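You operate a simulated robot arm through the tools that you are given. There is no shell and no other tool. Be economical: measure what you need, move in short steps, check, and stop when the job is done.

Carry out the task below with a simulated robot arm. There is one attempt and no reset: what you move stays moved.

TASK
Test port five with the square gauge and bleed to about 3.2 kPa.
Fine: park its stopper in rest two, open valve five, switch two on; the gauge stays in.

It is judged by the outcome, as a careful person would: the job done as asked, and still so three seconds after it is handed in. It fails if anything else is knocked over, pushed out of place, dropped, spilled or broken. Lids that push on must go on centred and level and be pressed home; caps that screw on are set level and turned clockwise until they are tight.

THE ROBOT
A 6-joint arm with a two-finger parallel gripper, fixed in place. Base frame: the origin is at the foot of the arm, x ahead of it, y to its left, z up. Lengths are in m, angles in rad, forces in N, time in s.
With the tool pointing down near the work surface it reaches from about 0.14 to 0.84 m from the base axis. Its first joint turns from -2.897 to 2.897 rad. Payload 3.91 kg.
Tool frame: the origin (TCP) lies between the finger pads and is the grasp point; the fingertips stand 0.03 m ahead of it; z points along the fingers, y is the line along which they close. Largest opening 0.11 m; finger width 0.02, thickness 0.01; the body of the gripper, 0.048 by 0.112 m, starts 0.055 m behind the TCP.
Orientation is that of the tool frame in the base frame, as [roll, pitch, yaw] about the fixed x, y, z axes, in that order (R = Rz(yaw) Ry(pitch) Rx(roll)). With the fingers straight down and closing along the base's y, the tool's x points along the base's -x, its y along +y and its z along -z.

THE INTERFACE
- The arm moves only by the tool send_rows. Its argument "moves" is a list that holds one entry, the list of rows, each a list of 7 numbers: the shift along the base's x, y, z in m, then the turn, a rotation vector about the base's x, y, z in rad, then the closure in counts, from 0 (fully open) to 255 (shut). In form: [[[dx, dy, dz, rx, ry, rz, fingers], ...]]. A call has 1 to 8 rows; each row is the pose to reach, as a shift and turn from the pose commanded when the call began. Each row takes 0.2 s and may step no farther than 0.05 m and 0.15 rad from the row before; otherwise, or with a gripper value out of range, the whole call is refused. A pose out of reach is approached as far as the arm can. The call stops where the force on the tool passes 90 N (or 10 N more than at its start, if that is more) or the arm is blocked; 0.2 s more then pass. The fingers move at their own pace (about 0.108 m/s each) and stop on an object; they squeeze with about 25 N. The grip force told is the motor's: it shows also when the fingers shut on nothing. Time passes only in rows, and 0.2 s behind the last, so rows that repeat a pose let the fingers close. It gives the time, the measured TCP pose, the force on the tool (base axes), the opening and the grip force at its end, in the units of the frame above (readings bear some noise), and new pictures: "views" is both (left out), scene, wrist or none.
- Cameras (640 x 400 px; columns grow to the right, rows downward): "scene" is fixed at [0.3994, -0.4989, 1.26]; the picture's right is [0.99, -0.13, 0.00], its down [-0.06, -0.43, -0.90] and it looks along [0.12, 0.89, -0.43] (base axes); focal length 325 px, centre (320, 200). "wrist" rides on the gripper at [0.077, 0.007, -0.114] in the tool frame; the picture's right is [-0.09, 1.00, 0.00], its down [-0.80, -0.07, -0.59] and it looks along [-0.59, -0.05, 0.80] (tool axes); focal length 270 px, centre (320, 200). There is no depth. A picture from a camera that has moved, and an enlarged one, comes with that camera's place and axes in the base frame and with its lens.
- raise_lower(by): slides the trunk up (or, below 0, down) by that many m; the arm rides with it, the base frame stays. It gives what a move gives, with no picture.
- inspect(camera, box): a new picture of the part [left, top, right, bottom] of that camera's present view, enlarged. It takes no simulated time.
- job_done(): hands the job in; it is judged then, once.

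Work in short steps. Places have to be worked out from the pictures, the camera data and where the tool is seen: move nearer, look again, correct. Check each grasp and each placing, and mend what went wrong. You have 120 turns and 170 pictures in all, those below and enlarged ones among them. Open the gripper and draw the arm clear of the work before you hand the job in, unless the task says otherwise; then end with one line.

The tools are called as name(argument=value, ...) on one line, values as JSON. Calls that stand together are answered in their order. send_rows: Moves the arm, as the interface text tells. Its arguments: {"type":"object","properties":{"moves":{"type":"array"},"views":{"type":"string","enum":["both","scene","wrist","none"]}},"required":["moves"]} The other tools are called the same way: raise_lower (by) slides the trunk up or down; inspect (camera, box) takes an enlarged picture of a part of a camera's view; job_done () hands the job in.

At the start:

```text
clock: 0.0
ee_pos: [0.4837, 0.1249, 1.1236]
orientation: [-3.141, 0.0, -3.141]
wrist_force: [0.0, 0.0, -0.1]
width: 0.1101
grasp_force: 0.1
trunk travel left (down, up): [-0.375, 0.165]
```

scene: 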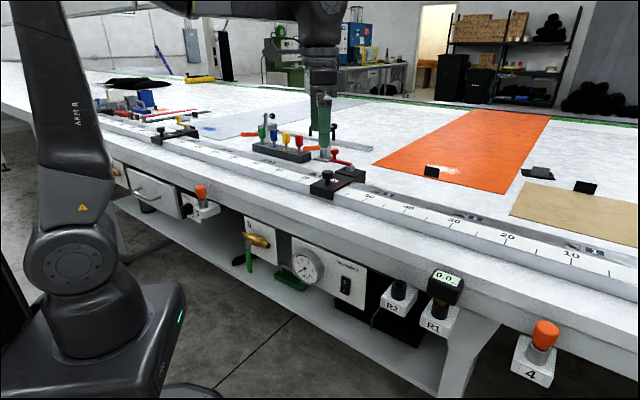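
wrist: 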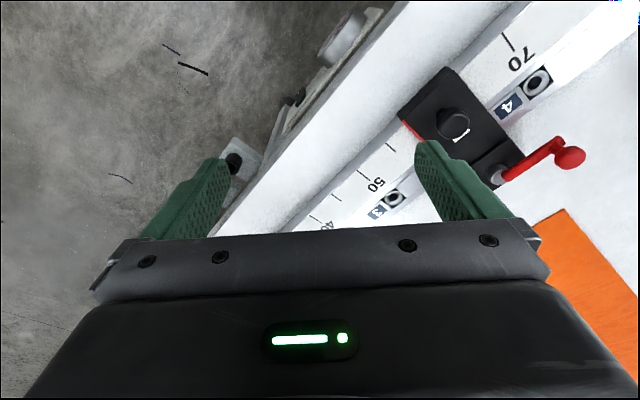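

The scene shows a bench edge with ports, valves, gauges and rests; I enlarge several parts to identify them.

inspect(camera="scene", box=[220, 200, 420, 325])

inspect(camera="scene", box=[360, 250, 600, 400])

inspect(camera="scene", box=[80, 70, 240, 230])

inspect(camera="scene", box=[230, 80, 390, 220])

```text
3.20 times, centred on (320, 262) of scene
camera zoom: at [0.3994, -0.4989, 1.26], right [0.99, -0.13, 0.0], down [-0.06, -0.43, -0.9], along [0.12, 0.89, -0.43], focal length 1040 px, centre (320, 0)
```

zoom: 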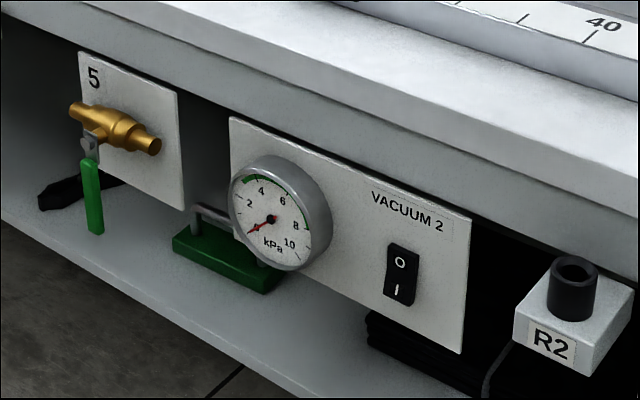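

```text
2.67 times, centred on (480, 325) of scene
camera zoom: at [0.3994, -0.4989, 1.26], right [0.99, -0.13, 0.0], down [-0.06, -0.43, -0.9], along [0.12, 0.89, -0.43], focal length 866 px, centre (-107, -133)
```

zoom: 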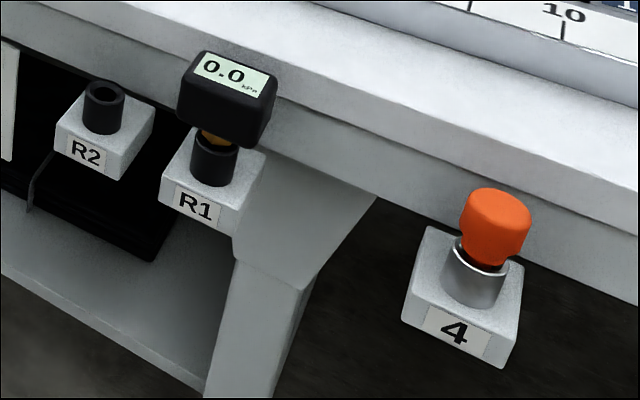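

```text
2.50 times, centred on (160, 150) of scene
camera zoom: at [0.3994, -0.4989, 1.26], right [0.99, -0.13, 0.0], down [-0.06, -0.43, -0.9], along [0.12, 0.89, -0.43], focal length 812 px, centre (720, 325)
```

zoom: 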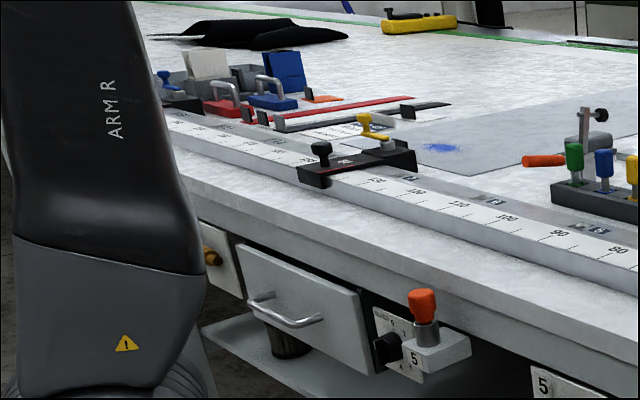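

```text
2.86 times, centred on (310, 150) of scene
camera zoom: at [0.3994, -0.4989, 1.26], right [0.99, -0.13, 0.0], down [-0.06, -0.43, -0.9], along [0.12, 0.89, -0.43], focal length 928 px, centre (349, 343)
```

zoom: 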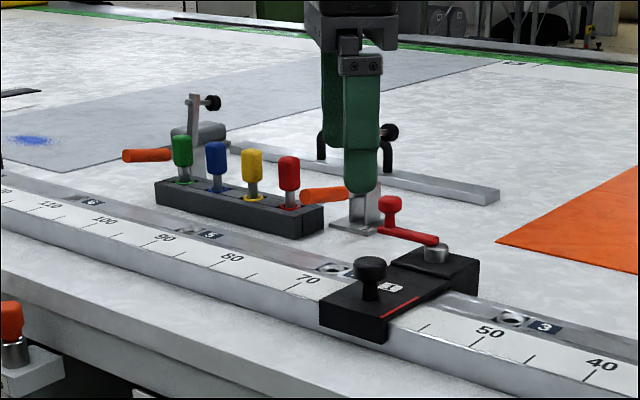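

The bench front runs diagonally, roughly from (0.12,0.61) to (0.77,0.06). I yaw the tool to face it and move toward the middle for a look at the valve and vacuum panel.

send_rows(moves=[[[-0.03, 0.023, -0.015, 0, 0, 0.14, 0], [-0.06, 0.046, -0.03, 0, 0, 0.28, 0], [-0.09, 0.07, -0.045, 0, 0, 0.42, 0], [-0.12, 0.093, -0.06, 0, 0, 0.56, 0], [-0.15, 0.116, -0.075, 0, 0, 0.7, 0], [-0.18, 0.14, -0.09, 0, 0, 0.8, 0], [-0.21, 0.163, -0.105, 0, 0, 0.86, 0], [-0.234, 0.185, -0.12, 0, 0, 0.86, 0]]])

```text
clock: 1.8
ee_pos: [0.2484, 0.3106, 1.0026]
orientation: [-3.141, 0.0, -2.281]
wrist_force: [0.4, 1.6, 0.4]
width: 0.1099
grasp_force: 0.0
trunk travel left (down, up): [-0.375, 0.165]
camera wrist: at [0.1922, 0.2577, 1.1189], right [-0.7, 0.72, 0.0], down [0.58, 0.56, 0.59], along [0.43, 0.41, -0.8], focal length 270 px, centre (320, 200)
```

scene: 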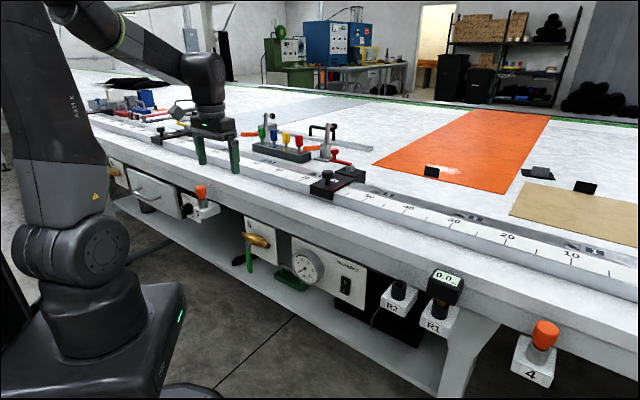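
wrist: 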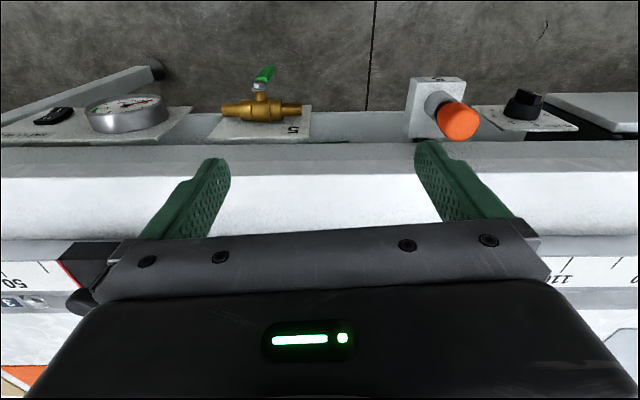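

The wrist view is aligned with the bench edge. I enlarge the panels to read labels of the bleed knob, valve and switch.

inspect(camera="wrist", box=[400, 60, 640, 180])

inspect(camera="wrist", box=[0, 50, 320, 170])

inspect(camera="scene", box=[100, 150, 280, 270])

```text
2.67 times, centred on (520, 120) of wrist
camera zoom: at [0.1922, 0.2577, 1.1189], right [-0.7, 0.72, 0.0], down [0.58, 0.56, 0.59], along [0.43, 0.41, -0.8], focal length 721 px, centre (-213, 413)
```

zoom: 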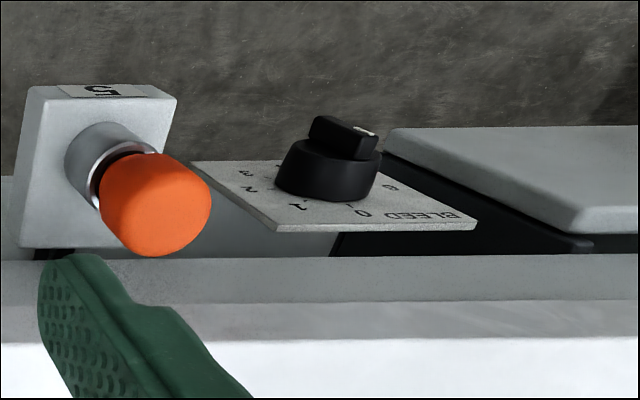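

```text
2.00 times, centred on (160, 110) of wrist
camera zoom: at [0.1922, 0.2577, 1.1189], right [-0.7, 0.72, 0.0], down [0.58, 0.56, 0.59], along [0.43, 0.41, -0.8], focal length 541 px, centre (640, 380)
```

zoom: 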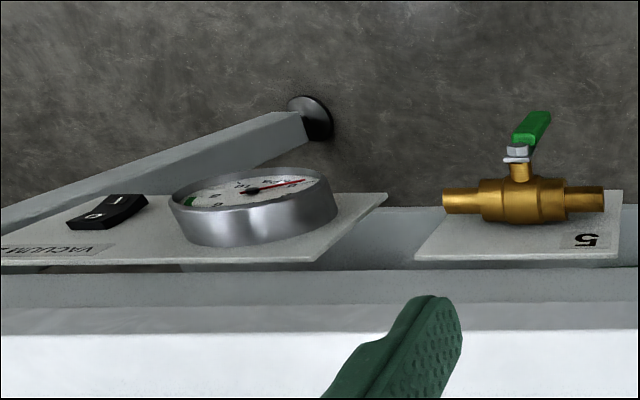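

```text
3.33 times, centred on (190, 210) of scene
camera zoom: at [0.3994, -0.4989, 1.26], right [0.99, -0.13, 0.0], down [-0.06, -0.43, -0.9], along [0.12, 0.89, -0.43], focal length 1083 px, centre (753, 167)
```

zoom: 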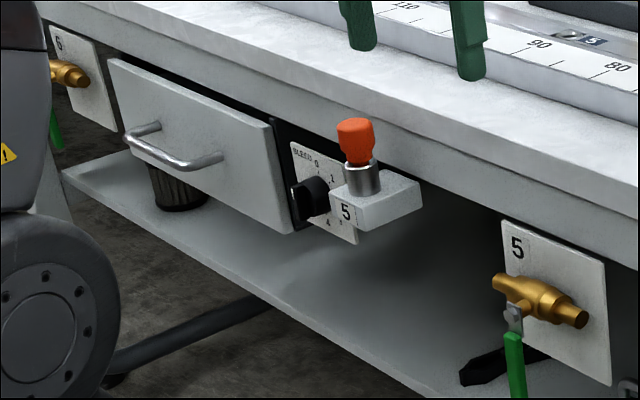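

Panels are vertical; valve 5's handle hangs down, the bleed knob sits by port 5, and port 5's stopper is near (0.166,0.423,0.865). I move above the stopper for a close check.

send_rows(moves=[[[-0.03, 0.035, 0, 0, 0, -0.06, 0], [-0.06, 0.075, 0, 0, 0, -0.06, 0], [-0.082, 0.112, -0.02, 0, 0, -0.06, 0], [-0.082, 0.112, -0.04, 0, 0, -0.06, 0]]])

```text
clock: 2.8
ee_pos: [0.1671, 0.4222, 0.9636]
orientation: [3.141, -0.001, -2.341]
wrist_force: [0.4, 0.0, 0.0]
width: 0.1099
grasp_force: 0.1
trunk travel left (down, up): [-0.375, 0.165]
camera wrist: at [0.107, 0.3724, 1.0789], right [-0.65, 0.76, 0.0], down [0.61, 0.53, 0.59], along [0.45, 0.39, -0.8], focal length 270 px, centre (320, 200)
```

scene: 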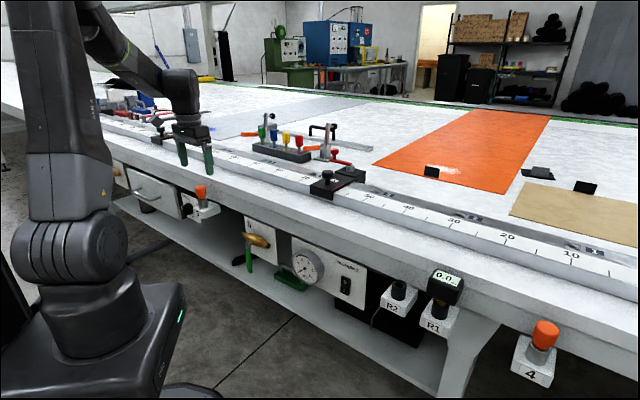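
wrist: 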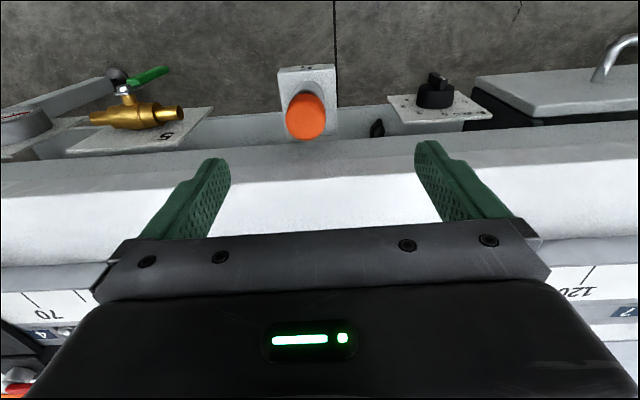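

Triangulating puts the stopper at about (0.169,0.411), cap centre z≈0.868. I correct, align with the bench, and lower part-way to check.

send_rows(moves=[[[0.003, -0.011, -0.03, 0, 0, -0.03, 0], [0.003, -0.011, -0.06, 0, 0, -0.03, 0]]])

```text
clock: 3.4
ee_pos: [0.1701, 0.4118, 0.9034]
orientation: [-3.141, 0.0, -2.374]
wrist_force: [0.4, -1.4, -0.2]
width: 0.1101
grasp_force: 0.0
trunk travel left (down, up): [-0.375, 0.165]
camera wrist: at [0.1093, 0.3628, 1.0194], right [-0.63, 0.78, 0.0], down [0.62, 0.51, 0.59], along [0.46, 0.38, -0.8], focal length 270 px, centre (320, 200)
```

scene: 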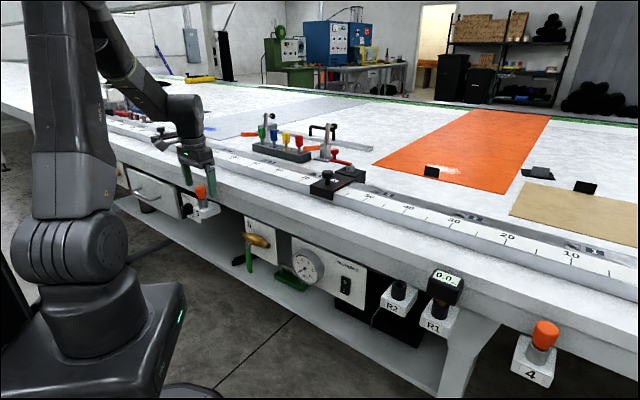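
wrist: 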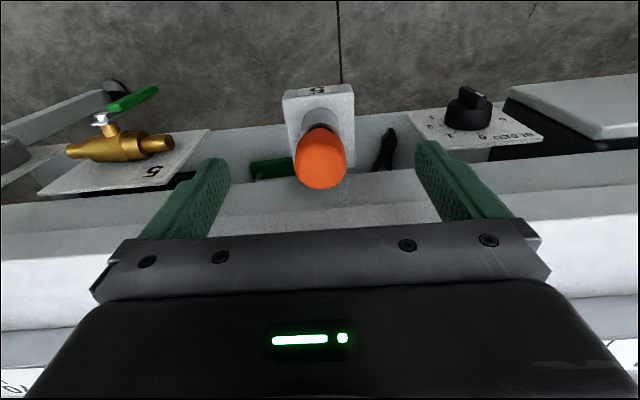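

The stopper sits centred between the fingers at (0.171,0.414). I lower to z≈0.866 and close.

send_rows(moves=[[[0.001, 0.002, -0.02, 0, 0, 0, 0], [0.001, 0.002, -0.037, 0, 0, 0, 0], [0.001, 0.002, -0.037, 0, 0, 0, 255], [0.001, 0.002, -0.037, 0, 0, 0, 255], [0.001, 0.002, -0.037, 0, 0, 0, 255], [0.001, 0.002, -0.037, 0, 0, 0, 255]]])

```text
clock: 4.8
ee_pos: [0.1718, 0.4132, 0.8662]
orientation: [-3.141, -0.001, -2.37]
wrist_force: [4.0, -4.5, -1.7]
width: 0.0286
grasp_force: 25.2
trunk travel left (down, up): [-0.375, 0.165]
camera wrist: at [0.1103, 0.3647, 0.9819], right [-0.63, 0.78, 0.0], down [0.62, 0.51, 0.59], along [0.46, 0.37, -0.8], focal length 270 px, centre (320, 200)
```

scene: 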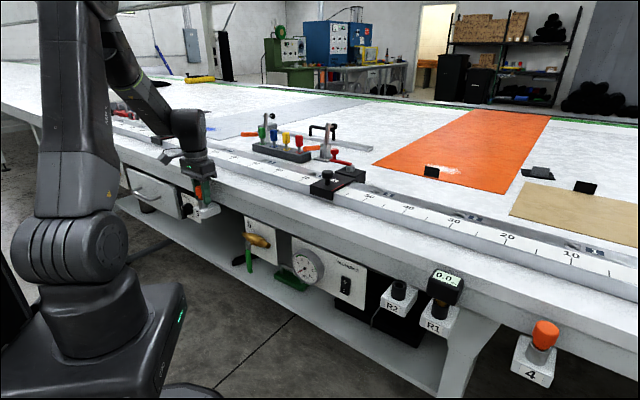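
wrist: 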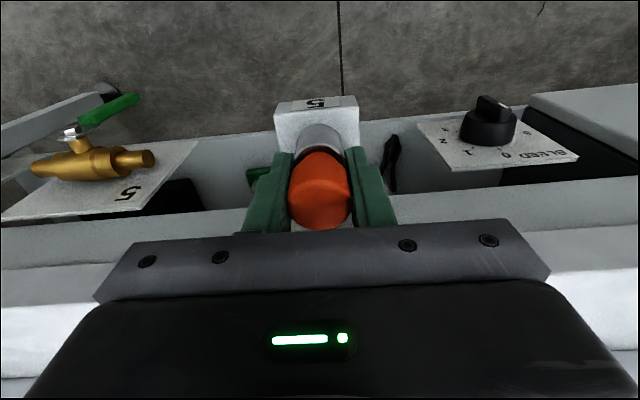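

Gripped at 28.6 mm with slight sideways load. I pull straight up slowly.

send_rows(moves=[[[0.001, -0.001, 0.01, 0, 0, 0, 255], [0.001, -0.001, 0.03, 0, 0, 0, 255], [0.001, -0.001, 0.06, 0, 0, 0, 255], [0.001, -0.001, 0.09, 0, 0, 0, 255]]])

```text
clock: 5.8
ee_pos: [0.1725, 0.4122, 0.9577]
orientation: [3.141, 0.001, -2.37]
wrist_force: [0.1, 0.5, -0.3]
width: 0.0284
grasp_force: 24.6
trunk travel left (down, up): [-0.375, 0.165]
camera wrist: at [0.111, 0.3641, 1.0729], right [-0.63, 0.78, 0.0], down [0.62, 0.51, 0.59], along [0.46, 0.38, -0.8], focal length 270 px, centre (320, 200)
```

scene: 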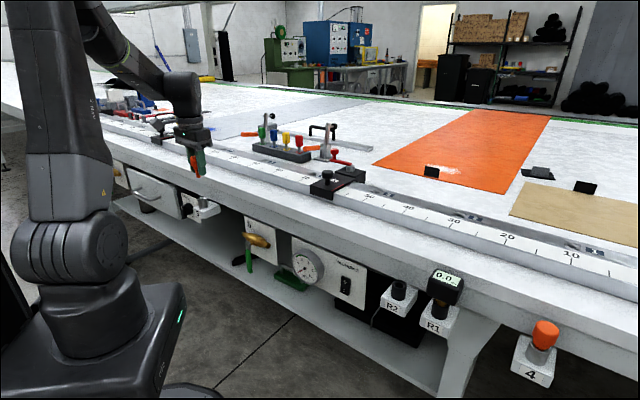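
wrist: 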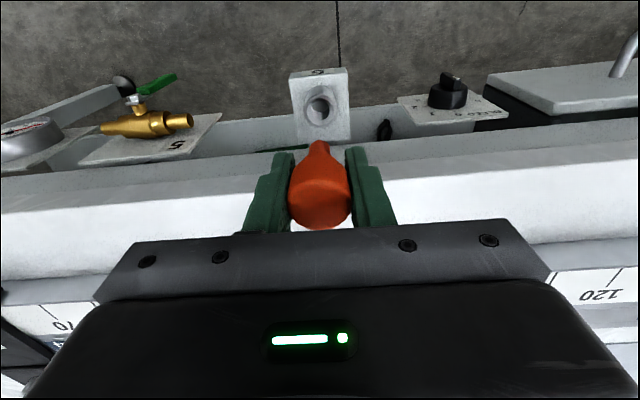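

Stopper is out cleanly. I travel along the bench edge toward the rests at this height.

send_rows(moves=[[[0.0345, -0.0355, 0, 0, 0, 0, 255], [0.069, -0.071, 0, 0, 0, 0, 255], [0.1035, -0.1065, 0, 0, 0, 0, 255], [0.138, -0.142, 0, 0, 0, 0, 255], [0.1725, -0.1775, 0, 0, 0, 0, 255], [0.207, -0.213, 0, 0, 0, 0, 255], [0.2415, -0.2485, 0, 0, 0, 0, 255], [0.276, -0.284, 0, 0, 0, 0, 255]]])

```text
clock: 7.6
ee_pos: [0.4488, 0.127, 0.9559]
orientation: [-3.141, -0.001, -2.371]
wrist_force: [-0.2, -0.2, -1.0]
width: 0.0287
grasp_force: 25.5
trunk travel left (down, up): [-0.375, 0.165]
camera wrist: at [0.3879, 0.0789, 1.0716], right [-0.63, 0.78, 0.0], down [0.62, 0.51, 0.59], along [0.46, 0.38, -0.8], focal length 270 px, centre (320, 200)
```

scene: 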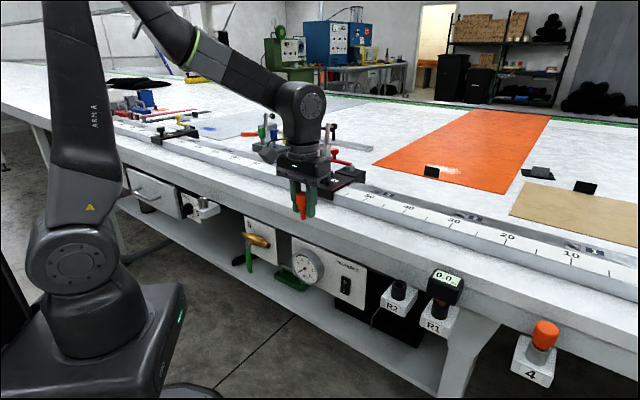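
wrist: 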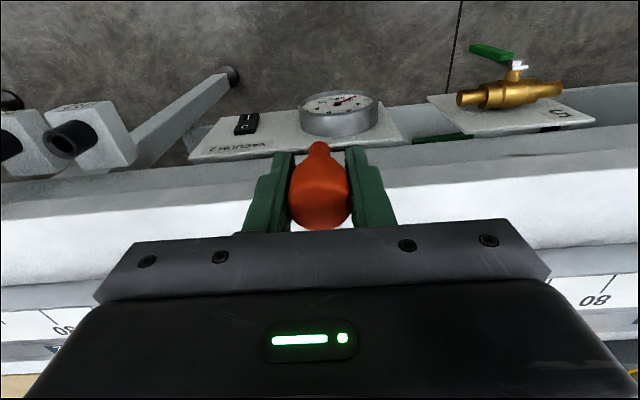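

R2's tube mouth triangulates to about (0.614,-0.037,0.838). I move above it and raise slightly, stopping for a close look.

send_rows(moves=[[[0.034, -0.034, 0.01, 0, 0, 0, 255], [0.068, -0.068, 0.02, 0, 0, 0, 255], [0.1, -0.1, 0.02, 0, 0, 0, 255], [0.134, -0.134, 0.02, 0, 0, 0, 255], [0.165, -0.164, 0.02, 0, 0, 0, 255]]])

```text
clock: 8.8
ee_pos: [0.6139, -0.0373, 0.9754]
orientation: [3.141, 0.001, -2.371]
wrist_force: [-0.2, -0.9, -1.2]
width: 0.029
grasp_force: 24.7
trunk travel left (down, up): [-0.375, 0.165]
camera wrist: at [0.553, -0.0853, 1.0924], right [-0.63, 0.78, 0.0], down [0.62, 0.51, 0.59], along [0.46, 0.38, -0.8], focal length 270 px, centre (320, 200)
```

scene: 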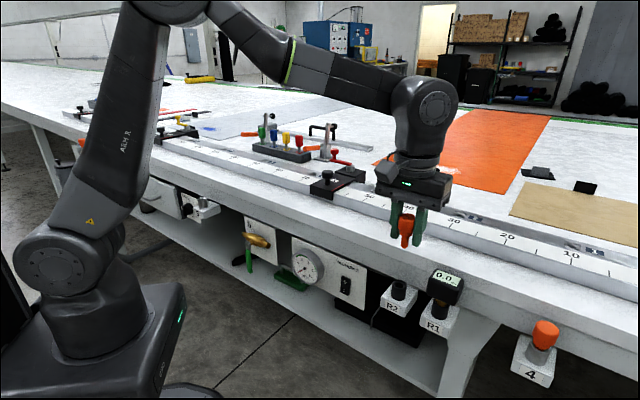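
wrist: 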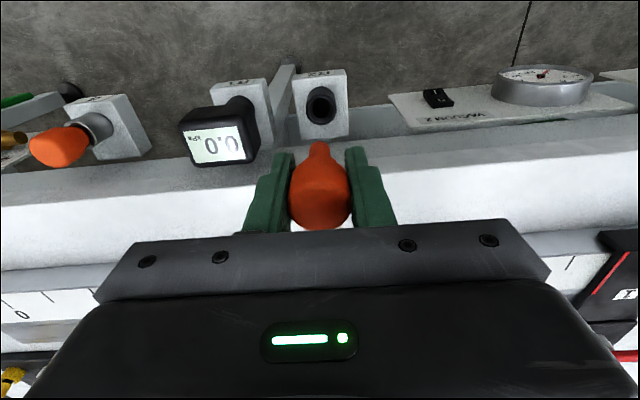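

The hole and my stopper seem nearly aligned; I enlarge to get exact pixels of R2 and the gauge.

inspect(camera="wrist", box=[160, 50, 400, 200])

inspect(camera="scene", box=[360, 190, 520, 340])

inspect(camera="scene", box=[160, 170, 240, 220])

```text
2.67 times, centred on (280, 125) of wrist
camera zoom: at [0.553, -0.0853, 1.0924], right [-0.63, 0.78, 0.0], down [0.62, 0.51, 0.59], along [0.46, 0.38, -0.8], focal length 721 px, centre (427, 400)
```

zoom: 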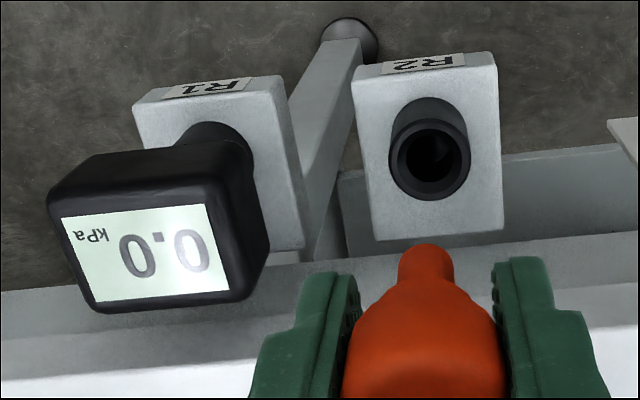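

```text
2.67 times, centred on (440, 265) of scene
camera zoom: at [0.3994, -0.4989, 1.26], right [0.99, -0.13, 0.0], down [-0.06, -0.43, -0.9], along [0.12, 0.89, -0.43], focal length 866 px, centre (0, 27)
```

zoom: 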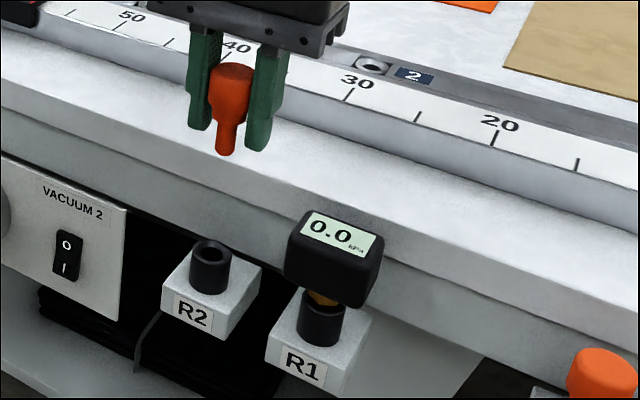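

```text
8.00 times, centred on (200, 195) of scene
camera zoom: at [0.3994, -0.4989, 1.26], right [0.99, -0.13, 0.0], down [-0.06, -0.43, -0.9], along [0.12, 0.89, -0.43], focal length 2599 px, centre (1280, 240)
```

zoom: 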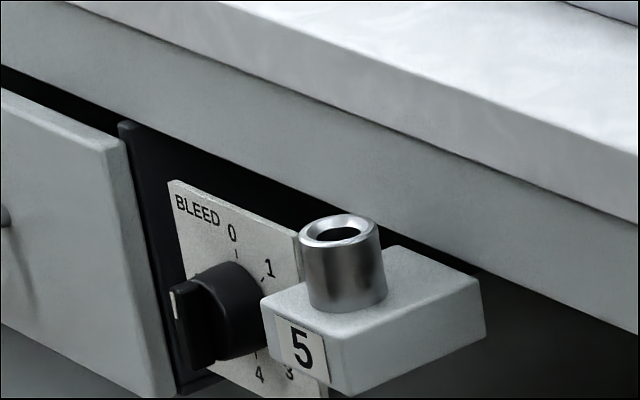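

Now I lower until the stopper tip is just above R2's mouth (TCP z≈0.897) to compare tip and hole directly.

send_rows(moves=[[[0, 0.002, -0.04, 0, 0, 0, 255], [0, 0.002, -0.078, 0, 0, 0, 255]]], views="none")

inspect(camera="wrist", box=[220, 90, 420, 240])

inspect(camera="scene", box=[360, 220, 480, 320])

```text
clock: 9.4
ee_pos: [0.6136, -0.0337, 0.8978]
orientation: [-3.141, 0.001, -2.373]
wrist_force: [-0.1, -0.6, -0.6]
width: 0.0289
grasp_force: 25.2
trunk travel left (down, up): [-0.375, 0.165]
```

```text
2.67 times, centred on (320, 165) of wrist
camera zoom: at [0.5531, -0.082, 1.0138], right [-0.63, 0.78, 0.0], down [0.62, 0.51, 0.59], along [0.46, 0.37, -0.8], focal length 721 px, centre (320, 293)
```

zoom: 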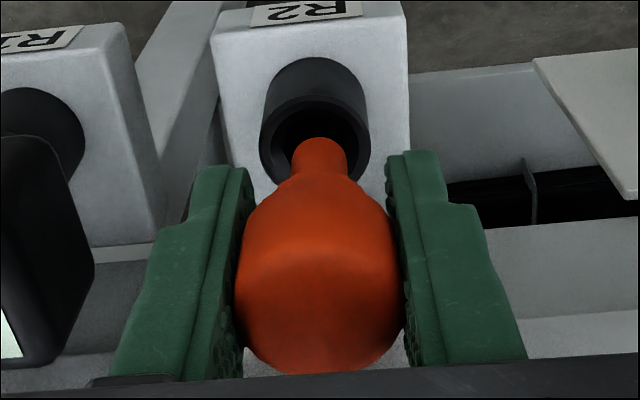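

```text
4.00 times, centred on (420, 270) of scene
camera zoom: at [0.3994, -0.4989, 1.26], right [0.99, -0.13, 0.0], down [-0.06, -0.43, -0.9], along [0.12, 0.89, -0.43], focal length 1300 px, centre (-80, -80)
```

zoom: 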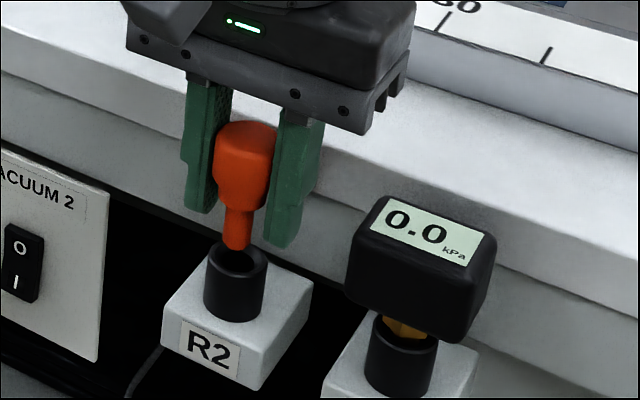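

Tip and hole are aligned within about 1–2 mm with ~8 mm gap. I lower in small steps watching force.

send_rows(moves=[[[0.0006, -0.0008, -0.008, 0, 0, 0, 255], [0.0006, -0.0008, -0.014, 0, 0, 0, 255], [0.0006, -0.0008, -0.02, 0, 0, 0, 255]]], views="none")

inspect(camera="wrist", box=[220, 90, 420, 240])

inspect(camera="scene", box=[360, 220, 480, 320])

```text
clock: 10.2
ee_pos: [0.6148, -0.0342, 0.8785]
orientation: [-3.139, 0.002, -2.37]
wrist_force: [2.7, 2.1, 3.3]
width: 0.0285
grasp_force: 24.8
trunk travel left (down, up): [-0.375, 0.165]
```

```text
2.67 times, centred on (320, 165) of wrist
camera zoom: at [0.5532, -0.082, 0.9948], right [-0.63, 0.78, 0.0], down [0.62, 0.51, 0.6], along [0.46, 0.38, -0.8], focal length 721 px, centre (320, 293)
```

zoom: 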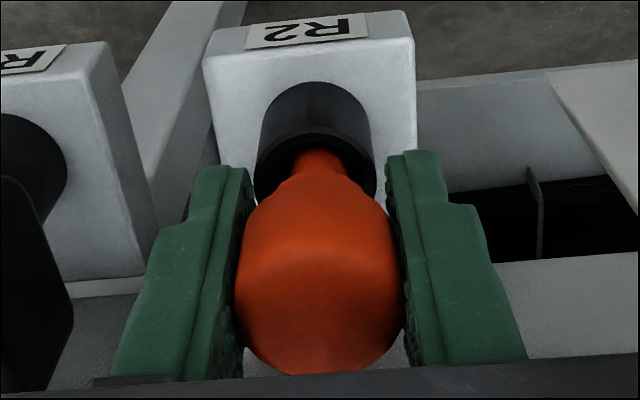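

```text
4.00 times, centred on (420, 270) of scene
camera zoom: at [0.3994, -0.4989, 1.26], right [0.99, -0.13, 0.0], down [-0.06, -0.43, -0.9], along [0.12, 0.89, -0.43], focal length 1300 px, centre (-80, -80)
```

zoom: 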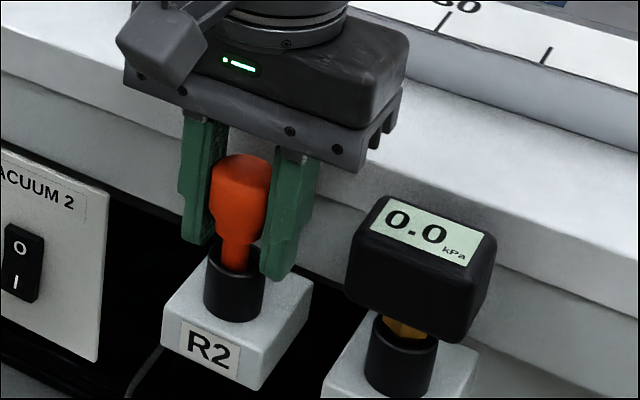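

The tip has entered the tube with light force. I continue down gently until the cap meets the rim.

send_rows(moves=[[[0, 0, -0.006, 0, 0, 0, 255], [0, 0, -0.012, 0, 0, 0, 255], [0, 0, -0.017, 0, 0, 0, 255]]], views="none")

inspect(camera="scene", box=[360, 220, 480, 320])

```text
clock: 10.9
ee_pos: [0.6176, -0.0328, 0.8688]
orientation: [-3.129, 0.01, -2.368]
wrist_force: [-10.0, 8.8, -4.6]
width: 0.0288
grasp_force: 25.0
trunk travel left (down, up): [-0.375, 0.165]
stopped in row 3: the force on the tool passed its limit (the readings are from after the stop); the commanded pose is now the measured one
```

```text
4.00 times, centred on (420, 270) of scene
camera zoom: at [0.3994, -0.4989, 1.26], right [0.99, -0.13, 0.0], down [-0.06, -0.43, -0.9], along [0.12, 0.89, -0.43], focal length 1300 px, centre (-80, -80)
```

zoom: 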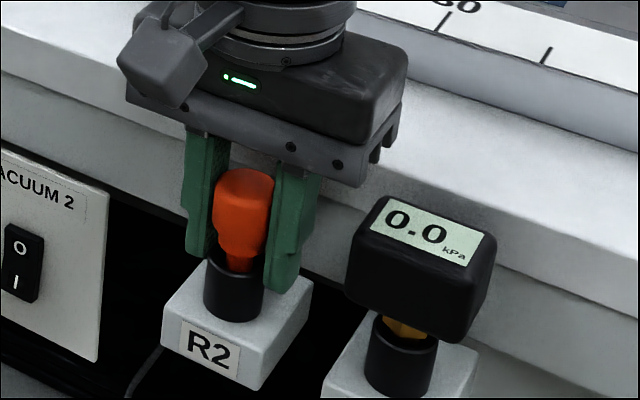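

Stopped at z≈0.869, close to its seated height in port five (0.866), with some side load. I loosen the fingers a little (limited, to spare the gauge) and look at how it sits.

send_rows(moves=[[[0, 0, 0, 0, 0, 0, 145], [0, 0, 0, 0, 0, 0, 145]]], views="none")

inspect(camera="scene", box=[360, 220, 480, 320])

inspect(camera="wrist", box=[220, 90, 420, 240])

```text
clock: 11.6
ee_pos: [0.6188, -0.0354, 0.8728]
orientation: [-3.125, 0.012, -2.371]
wrist_force: [-0.6, 0.4, 0.3]
width: 0.0472
grasp_force: 0.1
trunk travel left (down, up): [-0.375, 0.165]
```

```text
4.00 times, centred on (420, 270) of scene
camera zoom: at [0.3994, -0.4989, 1.26], right [0.99, -0.13, 0.0], down [-0.06, -0.43, -0.9], along [0.12, 0.89, -0.43], focal length 1300 px, centre (-80, -80)
```

zoom: 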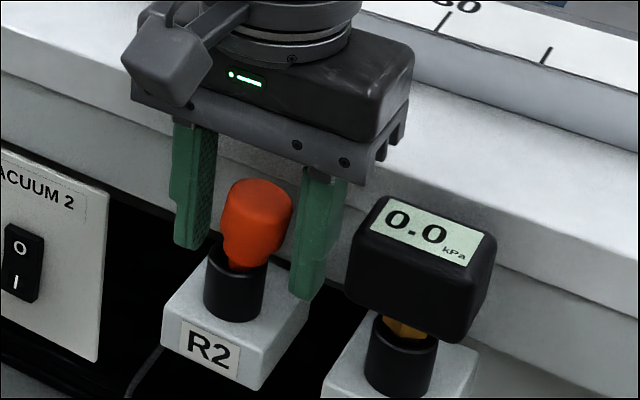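

```text
2.67 times, centred on (320, 165) of wrist
camera zoom: at [0.5559, -0.0829, 0.9871], right [-0.63, 0.78, -0.01], down [0.61, 0.51, 0.61], along [0.48, 0.37, -0.8], focal length 721 px, centre (320, 293)
```

zoom: 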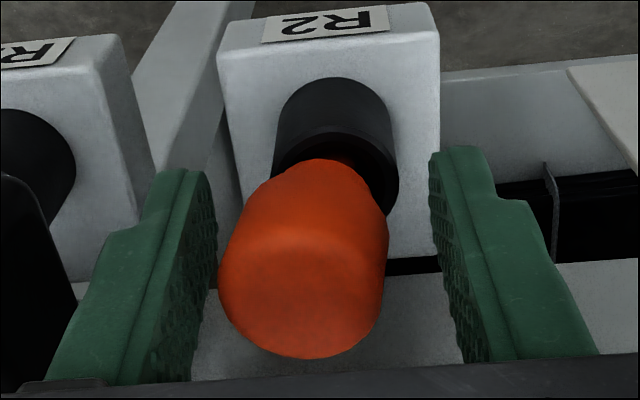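

The stopper fits loosely and leans toward the bench's right; the tool also got tilted slightly. I level the tool, recentre, and regrip to straighten it.

send_rows(moves=[[[-0.004, 0.001, 0.002, 0.0035, 0.02, 0, 145], [-0.004, 0.001, 0.002, 0.0035, 0.02, 0, 255], [-0.004, 0.001, 0.002, 0.0035, 0.02, 0, 255], [-0.004, 0.001, 0.002, 0.0035, 0.02, 0, 255]]], views="none")

inspect(camera="scene", box=[370, 240, 450, 310])

inspect(camera="wrist", box=[220, 90, 420, 240])

```text
clock: 12.6
ee_pos: [0.6151, -0.0342, 0.8762]
orientation: [-3.141, 0.004, -2.37]
wrist_force: [4.6, -5.0, 1.4]
width: 0.0287
grasp_force: 24.9
trunk travel left (down, up): [-0.375, 0.165]
```

```text
5.71 times, centred on (410, 275) of scene
camera zoom: at [0.3994, -0.4989, 1.26], right [0.99, -0.13, 0.0], down [-0.06, -0.43, -0.9], along [0.12, 0.89, -0.43], focal length 1857 px, centre (-194, -229)
```

zoom: 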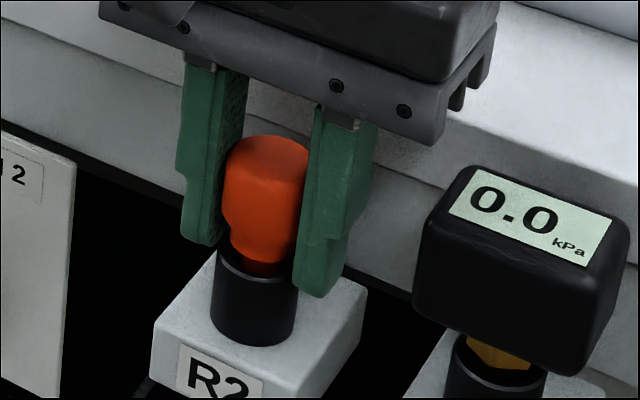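

```text
2.67 times, centred on (320, 165) of wrist
camera zoom: at [0.5543, -0.0825, 0.9908], right [-0.63, 0.78, 0.0], down [0.62, 0.51, 0.6], along [0.46, 0.38, -0.8], focal length 721 px, centre (320, 293)
```

zoom: 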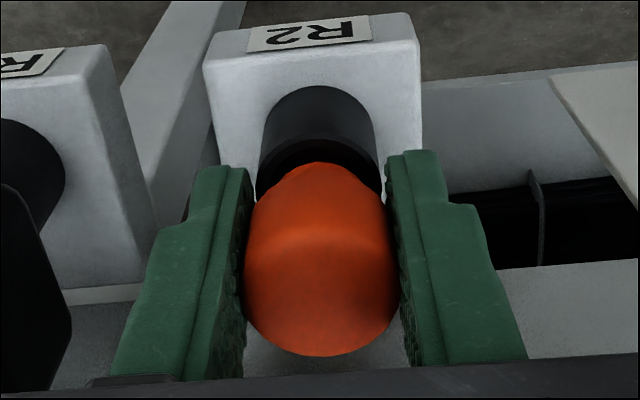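

Regripped and upright. I press down gently in small steps.

send_rows(moves=[[[0, 0, -0.003, 0, 0, 0, 255], [0, 0, -0.006, 0, 0, 0, 255]]], views="none")

inspect(camera="scene", box=[370, 240, 450, 310])

```text
clock: 13.2
ee_pos: [0.6158, -0.0344, 0.87]
orientation: [-3.14, 0.004, -2.371]
wrist_force: [7.3, -6.2, 23.0]
width: 0.0289
grasp_force: 25.3
trunk travel left (down, up): [-0.375, 0.165]
```

```text
5.71 times, centred on (410, 275) of scene
camera zoom: at [0.3994, -0.4989, 1.26], right [0.99, -0.13, 0.0], down [-0.06, -0.43, -0.9], along [0.12, 0.89, -0.43], focal length 1857 px, centre (-194, -229)
```

zoom: 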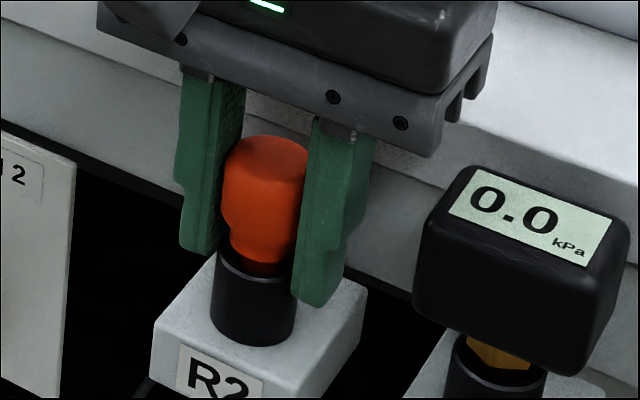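

It no longer moves down under 23 N. I release slightly to see whether it stays upright now.

send_rows(moves=[[[0, 0, 0.002, 0, 0, 0, 190], [0, 0, 0.004, 0, 0, 0, 145], [0, 0, 0.004, 0, 0, 0, 145]]], views="none")

inspect(camera="scene", box=[370, 240, 450, 310])

inspect(camera="wrist", box=[220, 90, 420, 240])

```text
clock: 13.9
ee_pos: [0.6148, -0.0352, 0.873]
orientation: [3.14, -0.001, -2.371]
wrist_force: [-0.7, 0.9, -0.7]
width: 0.0475
grasp_force: 0.2
trunk travel left (down, up): [-0.375, 0.165]
```

```text
5.71 times, centred on (410, 275) of scene
camera zoom: at [0.3994, -0.4989, 1.26], right [0.99, -0.13, 0.0], down [-0.06, -0.43, -0.9], along [0.12, 0.89, -0.43], focal length 1857 px, centre (-194, -229)
```

zoom: 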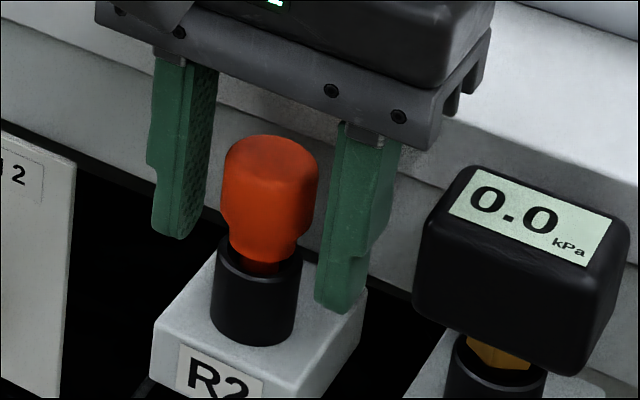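

```text
2.67 times, centred on (320, 165) of wrist
camera zoom: at [0.5536, -0.0814, 0.9883], right [-0.63, 0.78, 0.0], down [0.62, 0.51, 0.59], along [0.46, 0.38, -0.8], focal length 721 px, centre (320, 293)
```

zoom: 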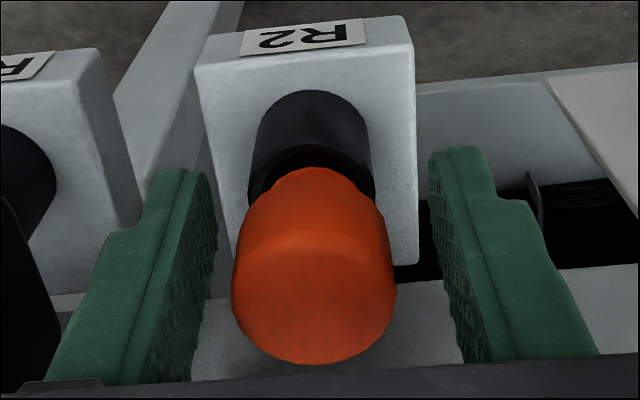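

It stands upright but seems to sit ~2–3 mm off-centre, toward bench/right. I regrip, nudge it toward the hole centre with a slight lift, and press again.

send_rows(moves=[[[0, 0, -0.004, 0, 0, 0, 145], [0, 0, -0.004, 0, 0, 0, 255], [0, 0, -0.004, 0, 0, 0, 255], [0, 0, 0.002, 0, 0, 0, 255], [-0.0025, -0.0005, 0.002, 0, 0, 0, 255], [-0.0025, -0.0005, -0.003, 0, 0, 0, 255], [-0.0025, -0.0005, -0.007, 0, 0, 0, 255]]], views="none")

inspect(camera="scene", box=[370, 240, 450, 310])

inspect(camera="wrist", box=[220, 90, 420, 240])

```text
clock: 15.6
ee_pos: [0.6142, -0.0369, 0.8676]
orientation: [-3.138, 0.003, -2.37]
wrist_force: [9.3, -9.4, 21.6]
width: 0.0286
grasp_force: 25.0
trunk travel left (down, up): [-0.375, 0.165]
```

```text
5.71 times, centred on (410, 275) of scene
camera zoom: at [0.3994, -0.4989, 1.26], right [0.99, -0.13, 0.0], down [-0.06, -0.43, -0.9], along [0.12, 0.89, -0.43], focal length 1857 px, centre (-194, -229)
```

zoom: 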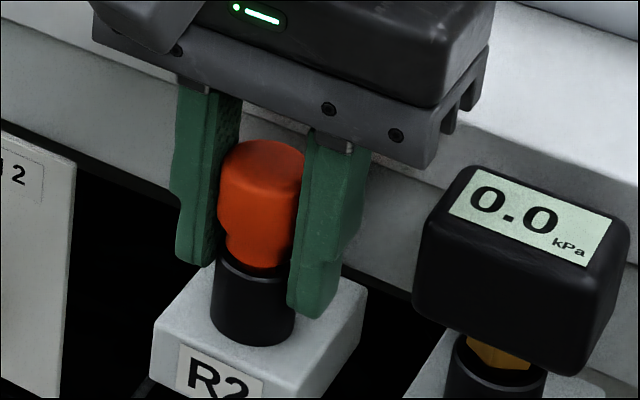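

```text
2.67 times, centred on (320, 165) of wrist
camera zoom: at [0.5519, -0.0842, 0.9834], right [-0.63, 0.78, 0.0], down [0.62, 0.51, 0.6], along [0.47, 0.38, -0.8], focal length 721 px, centre (320, 293)
```

zoom: 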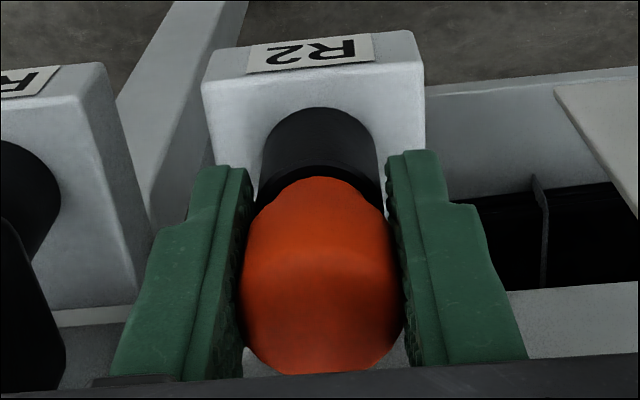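

Now the cap sits centred down in the rim. I release and check.

send_rows(moves=[[[0, 0, 0.002, 0, 0, 0, 190], [0, 0, 0.002, 0, 0, 0, 145], [0, 0, 0.002, 0, 0, 0, 145]]], views="none")

inspect(camera="scene", box=[370, 240, 450, 310])

inspect(camera="wrist", box=[220, 90, 420, 240])

```text
clock: 16.4
ee_pos: [0.6125, -0.0353, 0.8671]
orientation: [3.14, 0.001, -2.37]
wrist_force: [0.4, 0.7, 0.0]
width: 0.0475
grasp_force: 0.1
trunk travel left (down, up): [-0.375, 0.165]
```

```text
5.71 times, centred on (410, 275) of scene
camera zoom: at [0.3994, -0.4989, 1.26], right [0.99, -0.13, 0.0], down [-0.06, -0.43, -0.9], along [0.12, 0.89, -0.43], focal length 1857 px, centre (-194, -229)
```

zoom: 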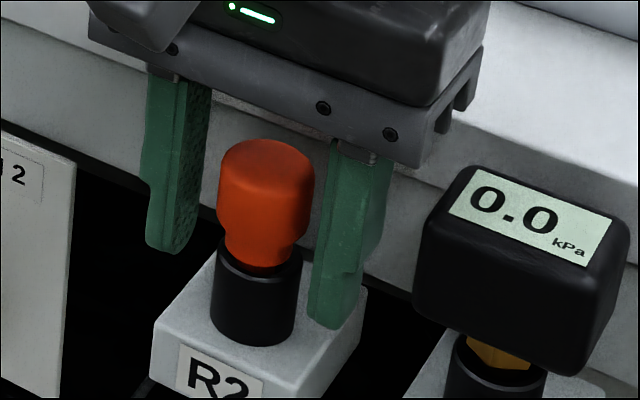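

```text
2.67 times, centred on (320, 165) of wrist
camera zoom: at [0.5514, -0.0824, 0.9829], right [-0.63, 0.78, 0.0], down [0.62, 0.51, 0.59], along [0.46, 0.38, -0.8], focal length 721 px, centre (320, 293)
```

zoom: 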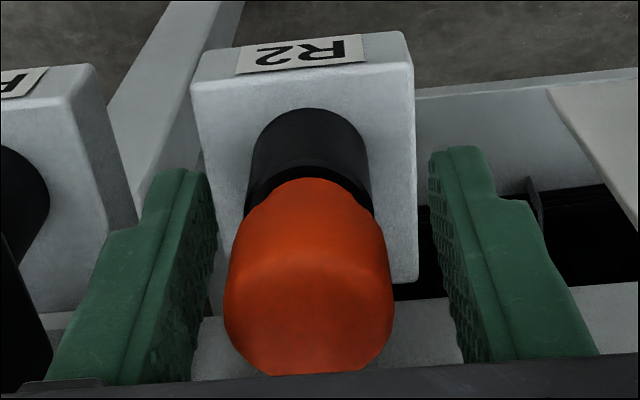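

Stopper is parked and stable in R2. I raise clear, then move above the gauge on R1, estimated at (0.671,-0.093), with a moderate opening.

send_rows(moves=[[[0, 0, 0.045, 0, 0, 0, 145], [0, 0, 0.09, 0, 0, 0, 145], [0.03, -0.03, 0.095, 0, 0, 0, 70], [0.0585, -0.058, 0.095, 0, 0, 0, 70]]])

inspect(camera="wrist", box=[200, 60, 440, 210])

inspect(camera="scene", box=[370, 220, 490, 320])

```text
clock: 17.4
ee_pos: [0.6709, -0.0919, 0.962]
orientation: [3.139, -0.002, -2.371]
wrist_force: [0.0, 0.2, -0.2]
width: 0.08
grasp_force: 0.0
trunk travel left (down, up): [-0.375, 0.165]
camera wrist: at [0.6102, -0.141, 1.0778], right [-0.63, 0.78, 0.0], down [0.62, 0.51, 0.59], along [0.46, 0.38, -0.8], focal length 270 px, centre (320, 200)
```

scene: 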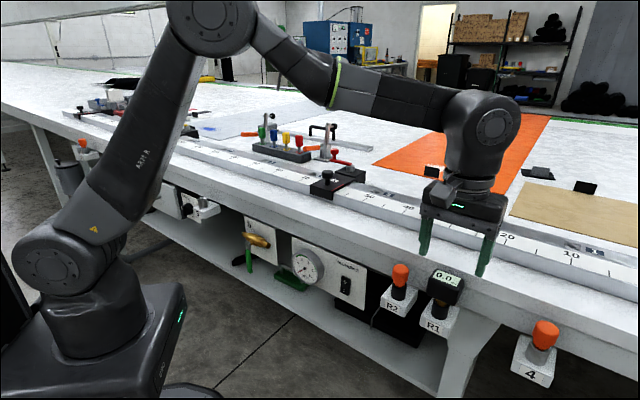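
wrist: 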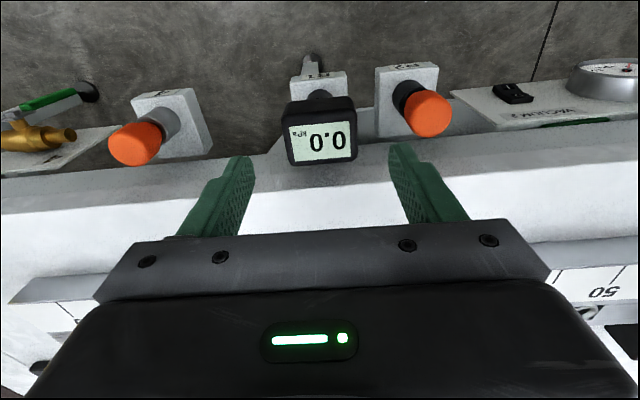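

```text
2.67 times, centred on (320, 135) of wrist
camera zoom: at [0.6102, -0.141, 1.0778], right [-0.63, 0.78, 0.0], down [0.62, 0.51, 0.59], along [0.46, 0.38, -0.8], focal length 721 px, centre (320, 373)
```

zoom: 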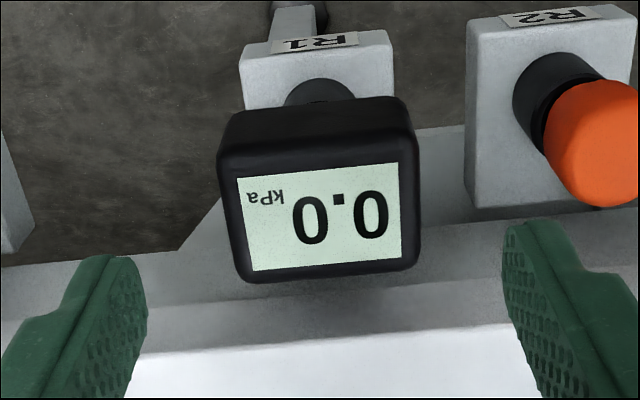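

```text
4.00 times, centred on (430, 270) of scene
camera zoom: at [0.3994, -0.4989, 1.26], right [0.99, -0.13, 0.0], down [-0.06, -0.43, -0.9], along [0.12, 0.89, -0.43], focal length 1300 px, centre (-120, -80)
```

zoom: 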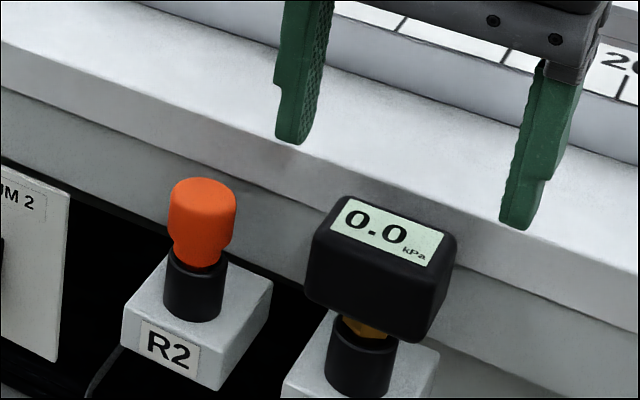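

Gauge centre is about (0.671,-0.092), top z≈0.904, aligned with the fingers. I lower to z≈0.880 and grip.

send_rows(moves=[[[0, 0, -0.04, 0, 0, 0, 70], [0, 0, -0.082, 0, 0, 0, 70], [0, 0, -0.082, 0, 0, 0, 255], [0, 0, -0.082, 0, 0, 0, 255], [0, 0, -0.082, 0, 0, 0, 255]]])

```text
clock: 18.6
ee_pos: [0.671, -0.0925, 0.8798]
orientation: [3.138, 0.0, -2.37]
wrist_force: [0.0, -0.1, -0.1]
width: 0.0517
grasp_force: 25.5
trunk travel left (down, up): [-0.375, 0.165]
camera wrist: at [0.6093, -0.1415, 0.9954], right [-0.63, 0.78, 0.0], down [0.62, 0.51, 0.59], along [0.46, 0.38, -0.8], focal length 270 px, centre (320, 200)
```

scene: 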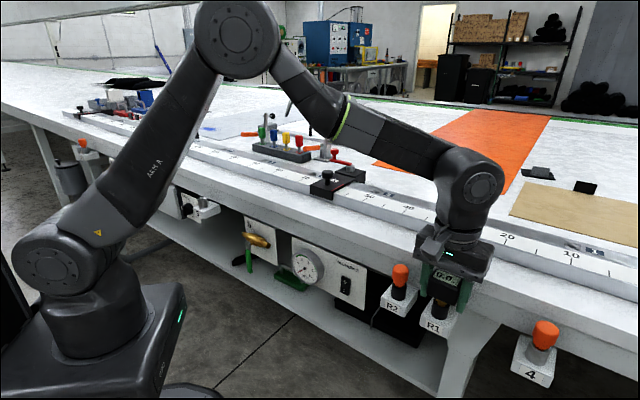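
wrist: 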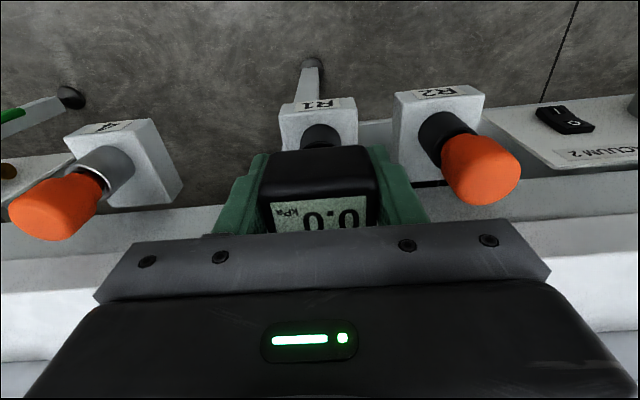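

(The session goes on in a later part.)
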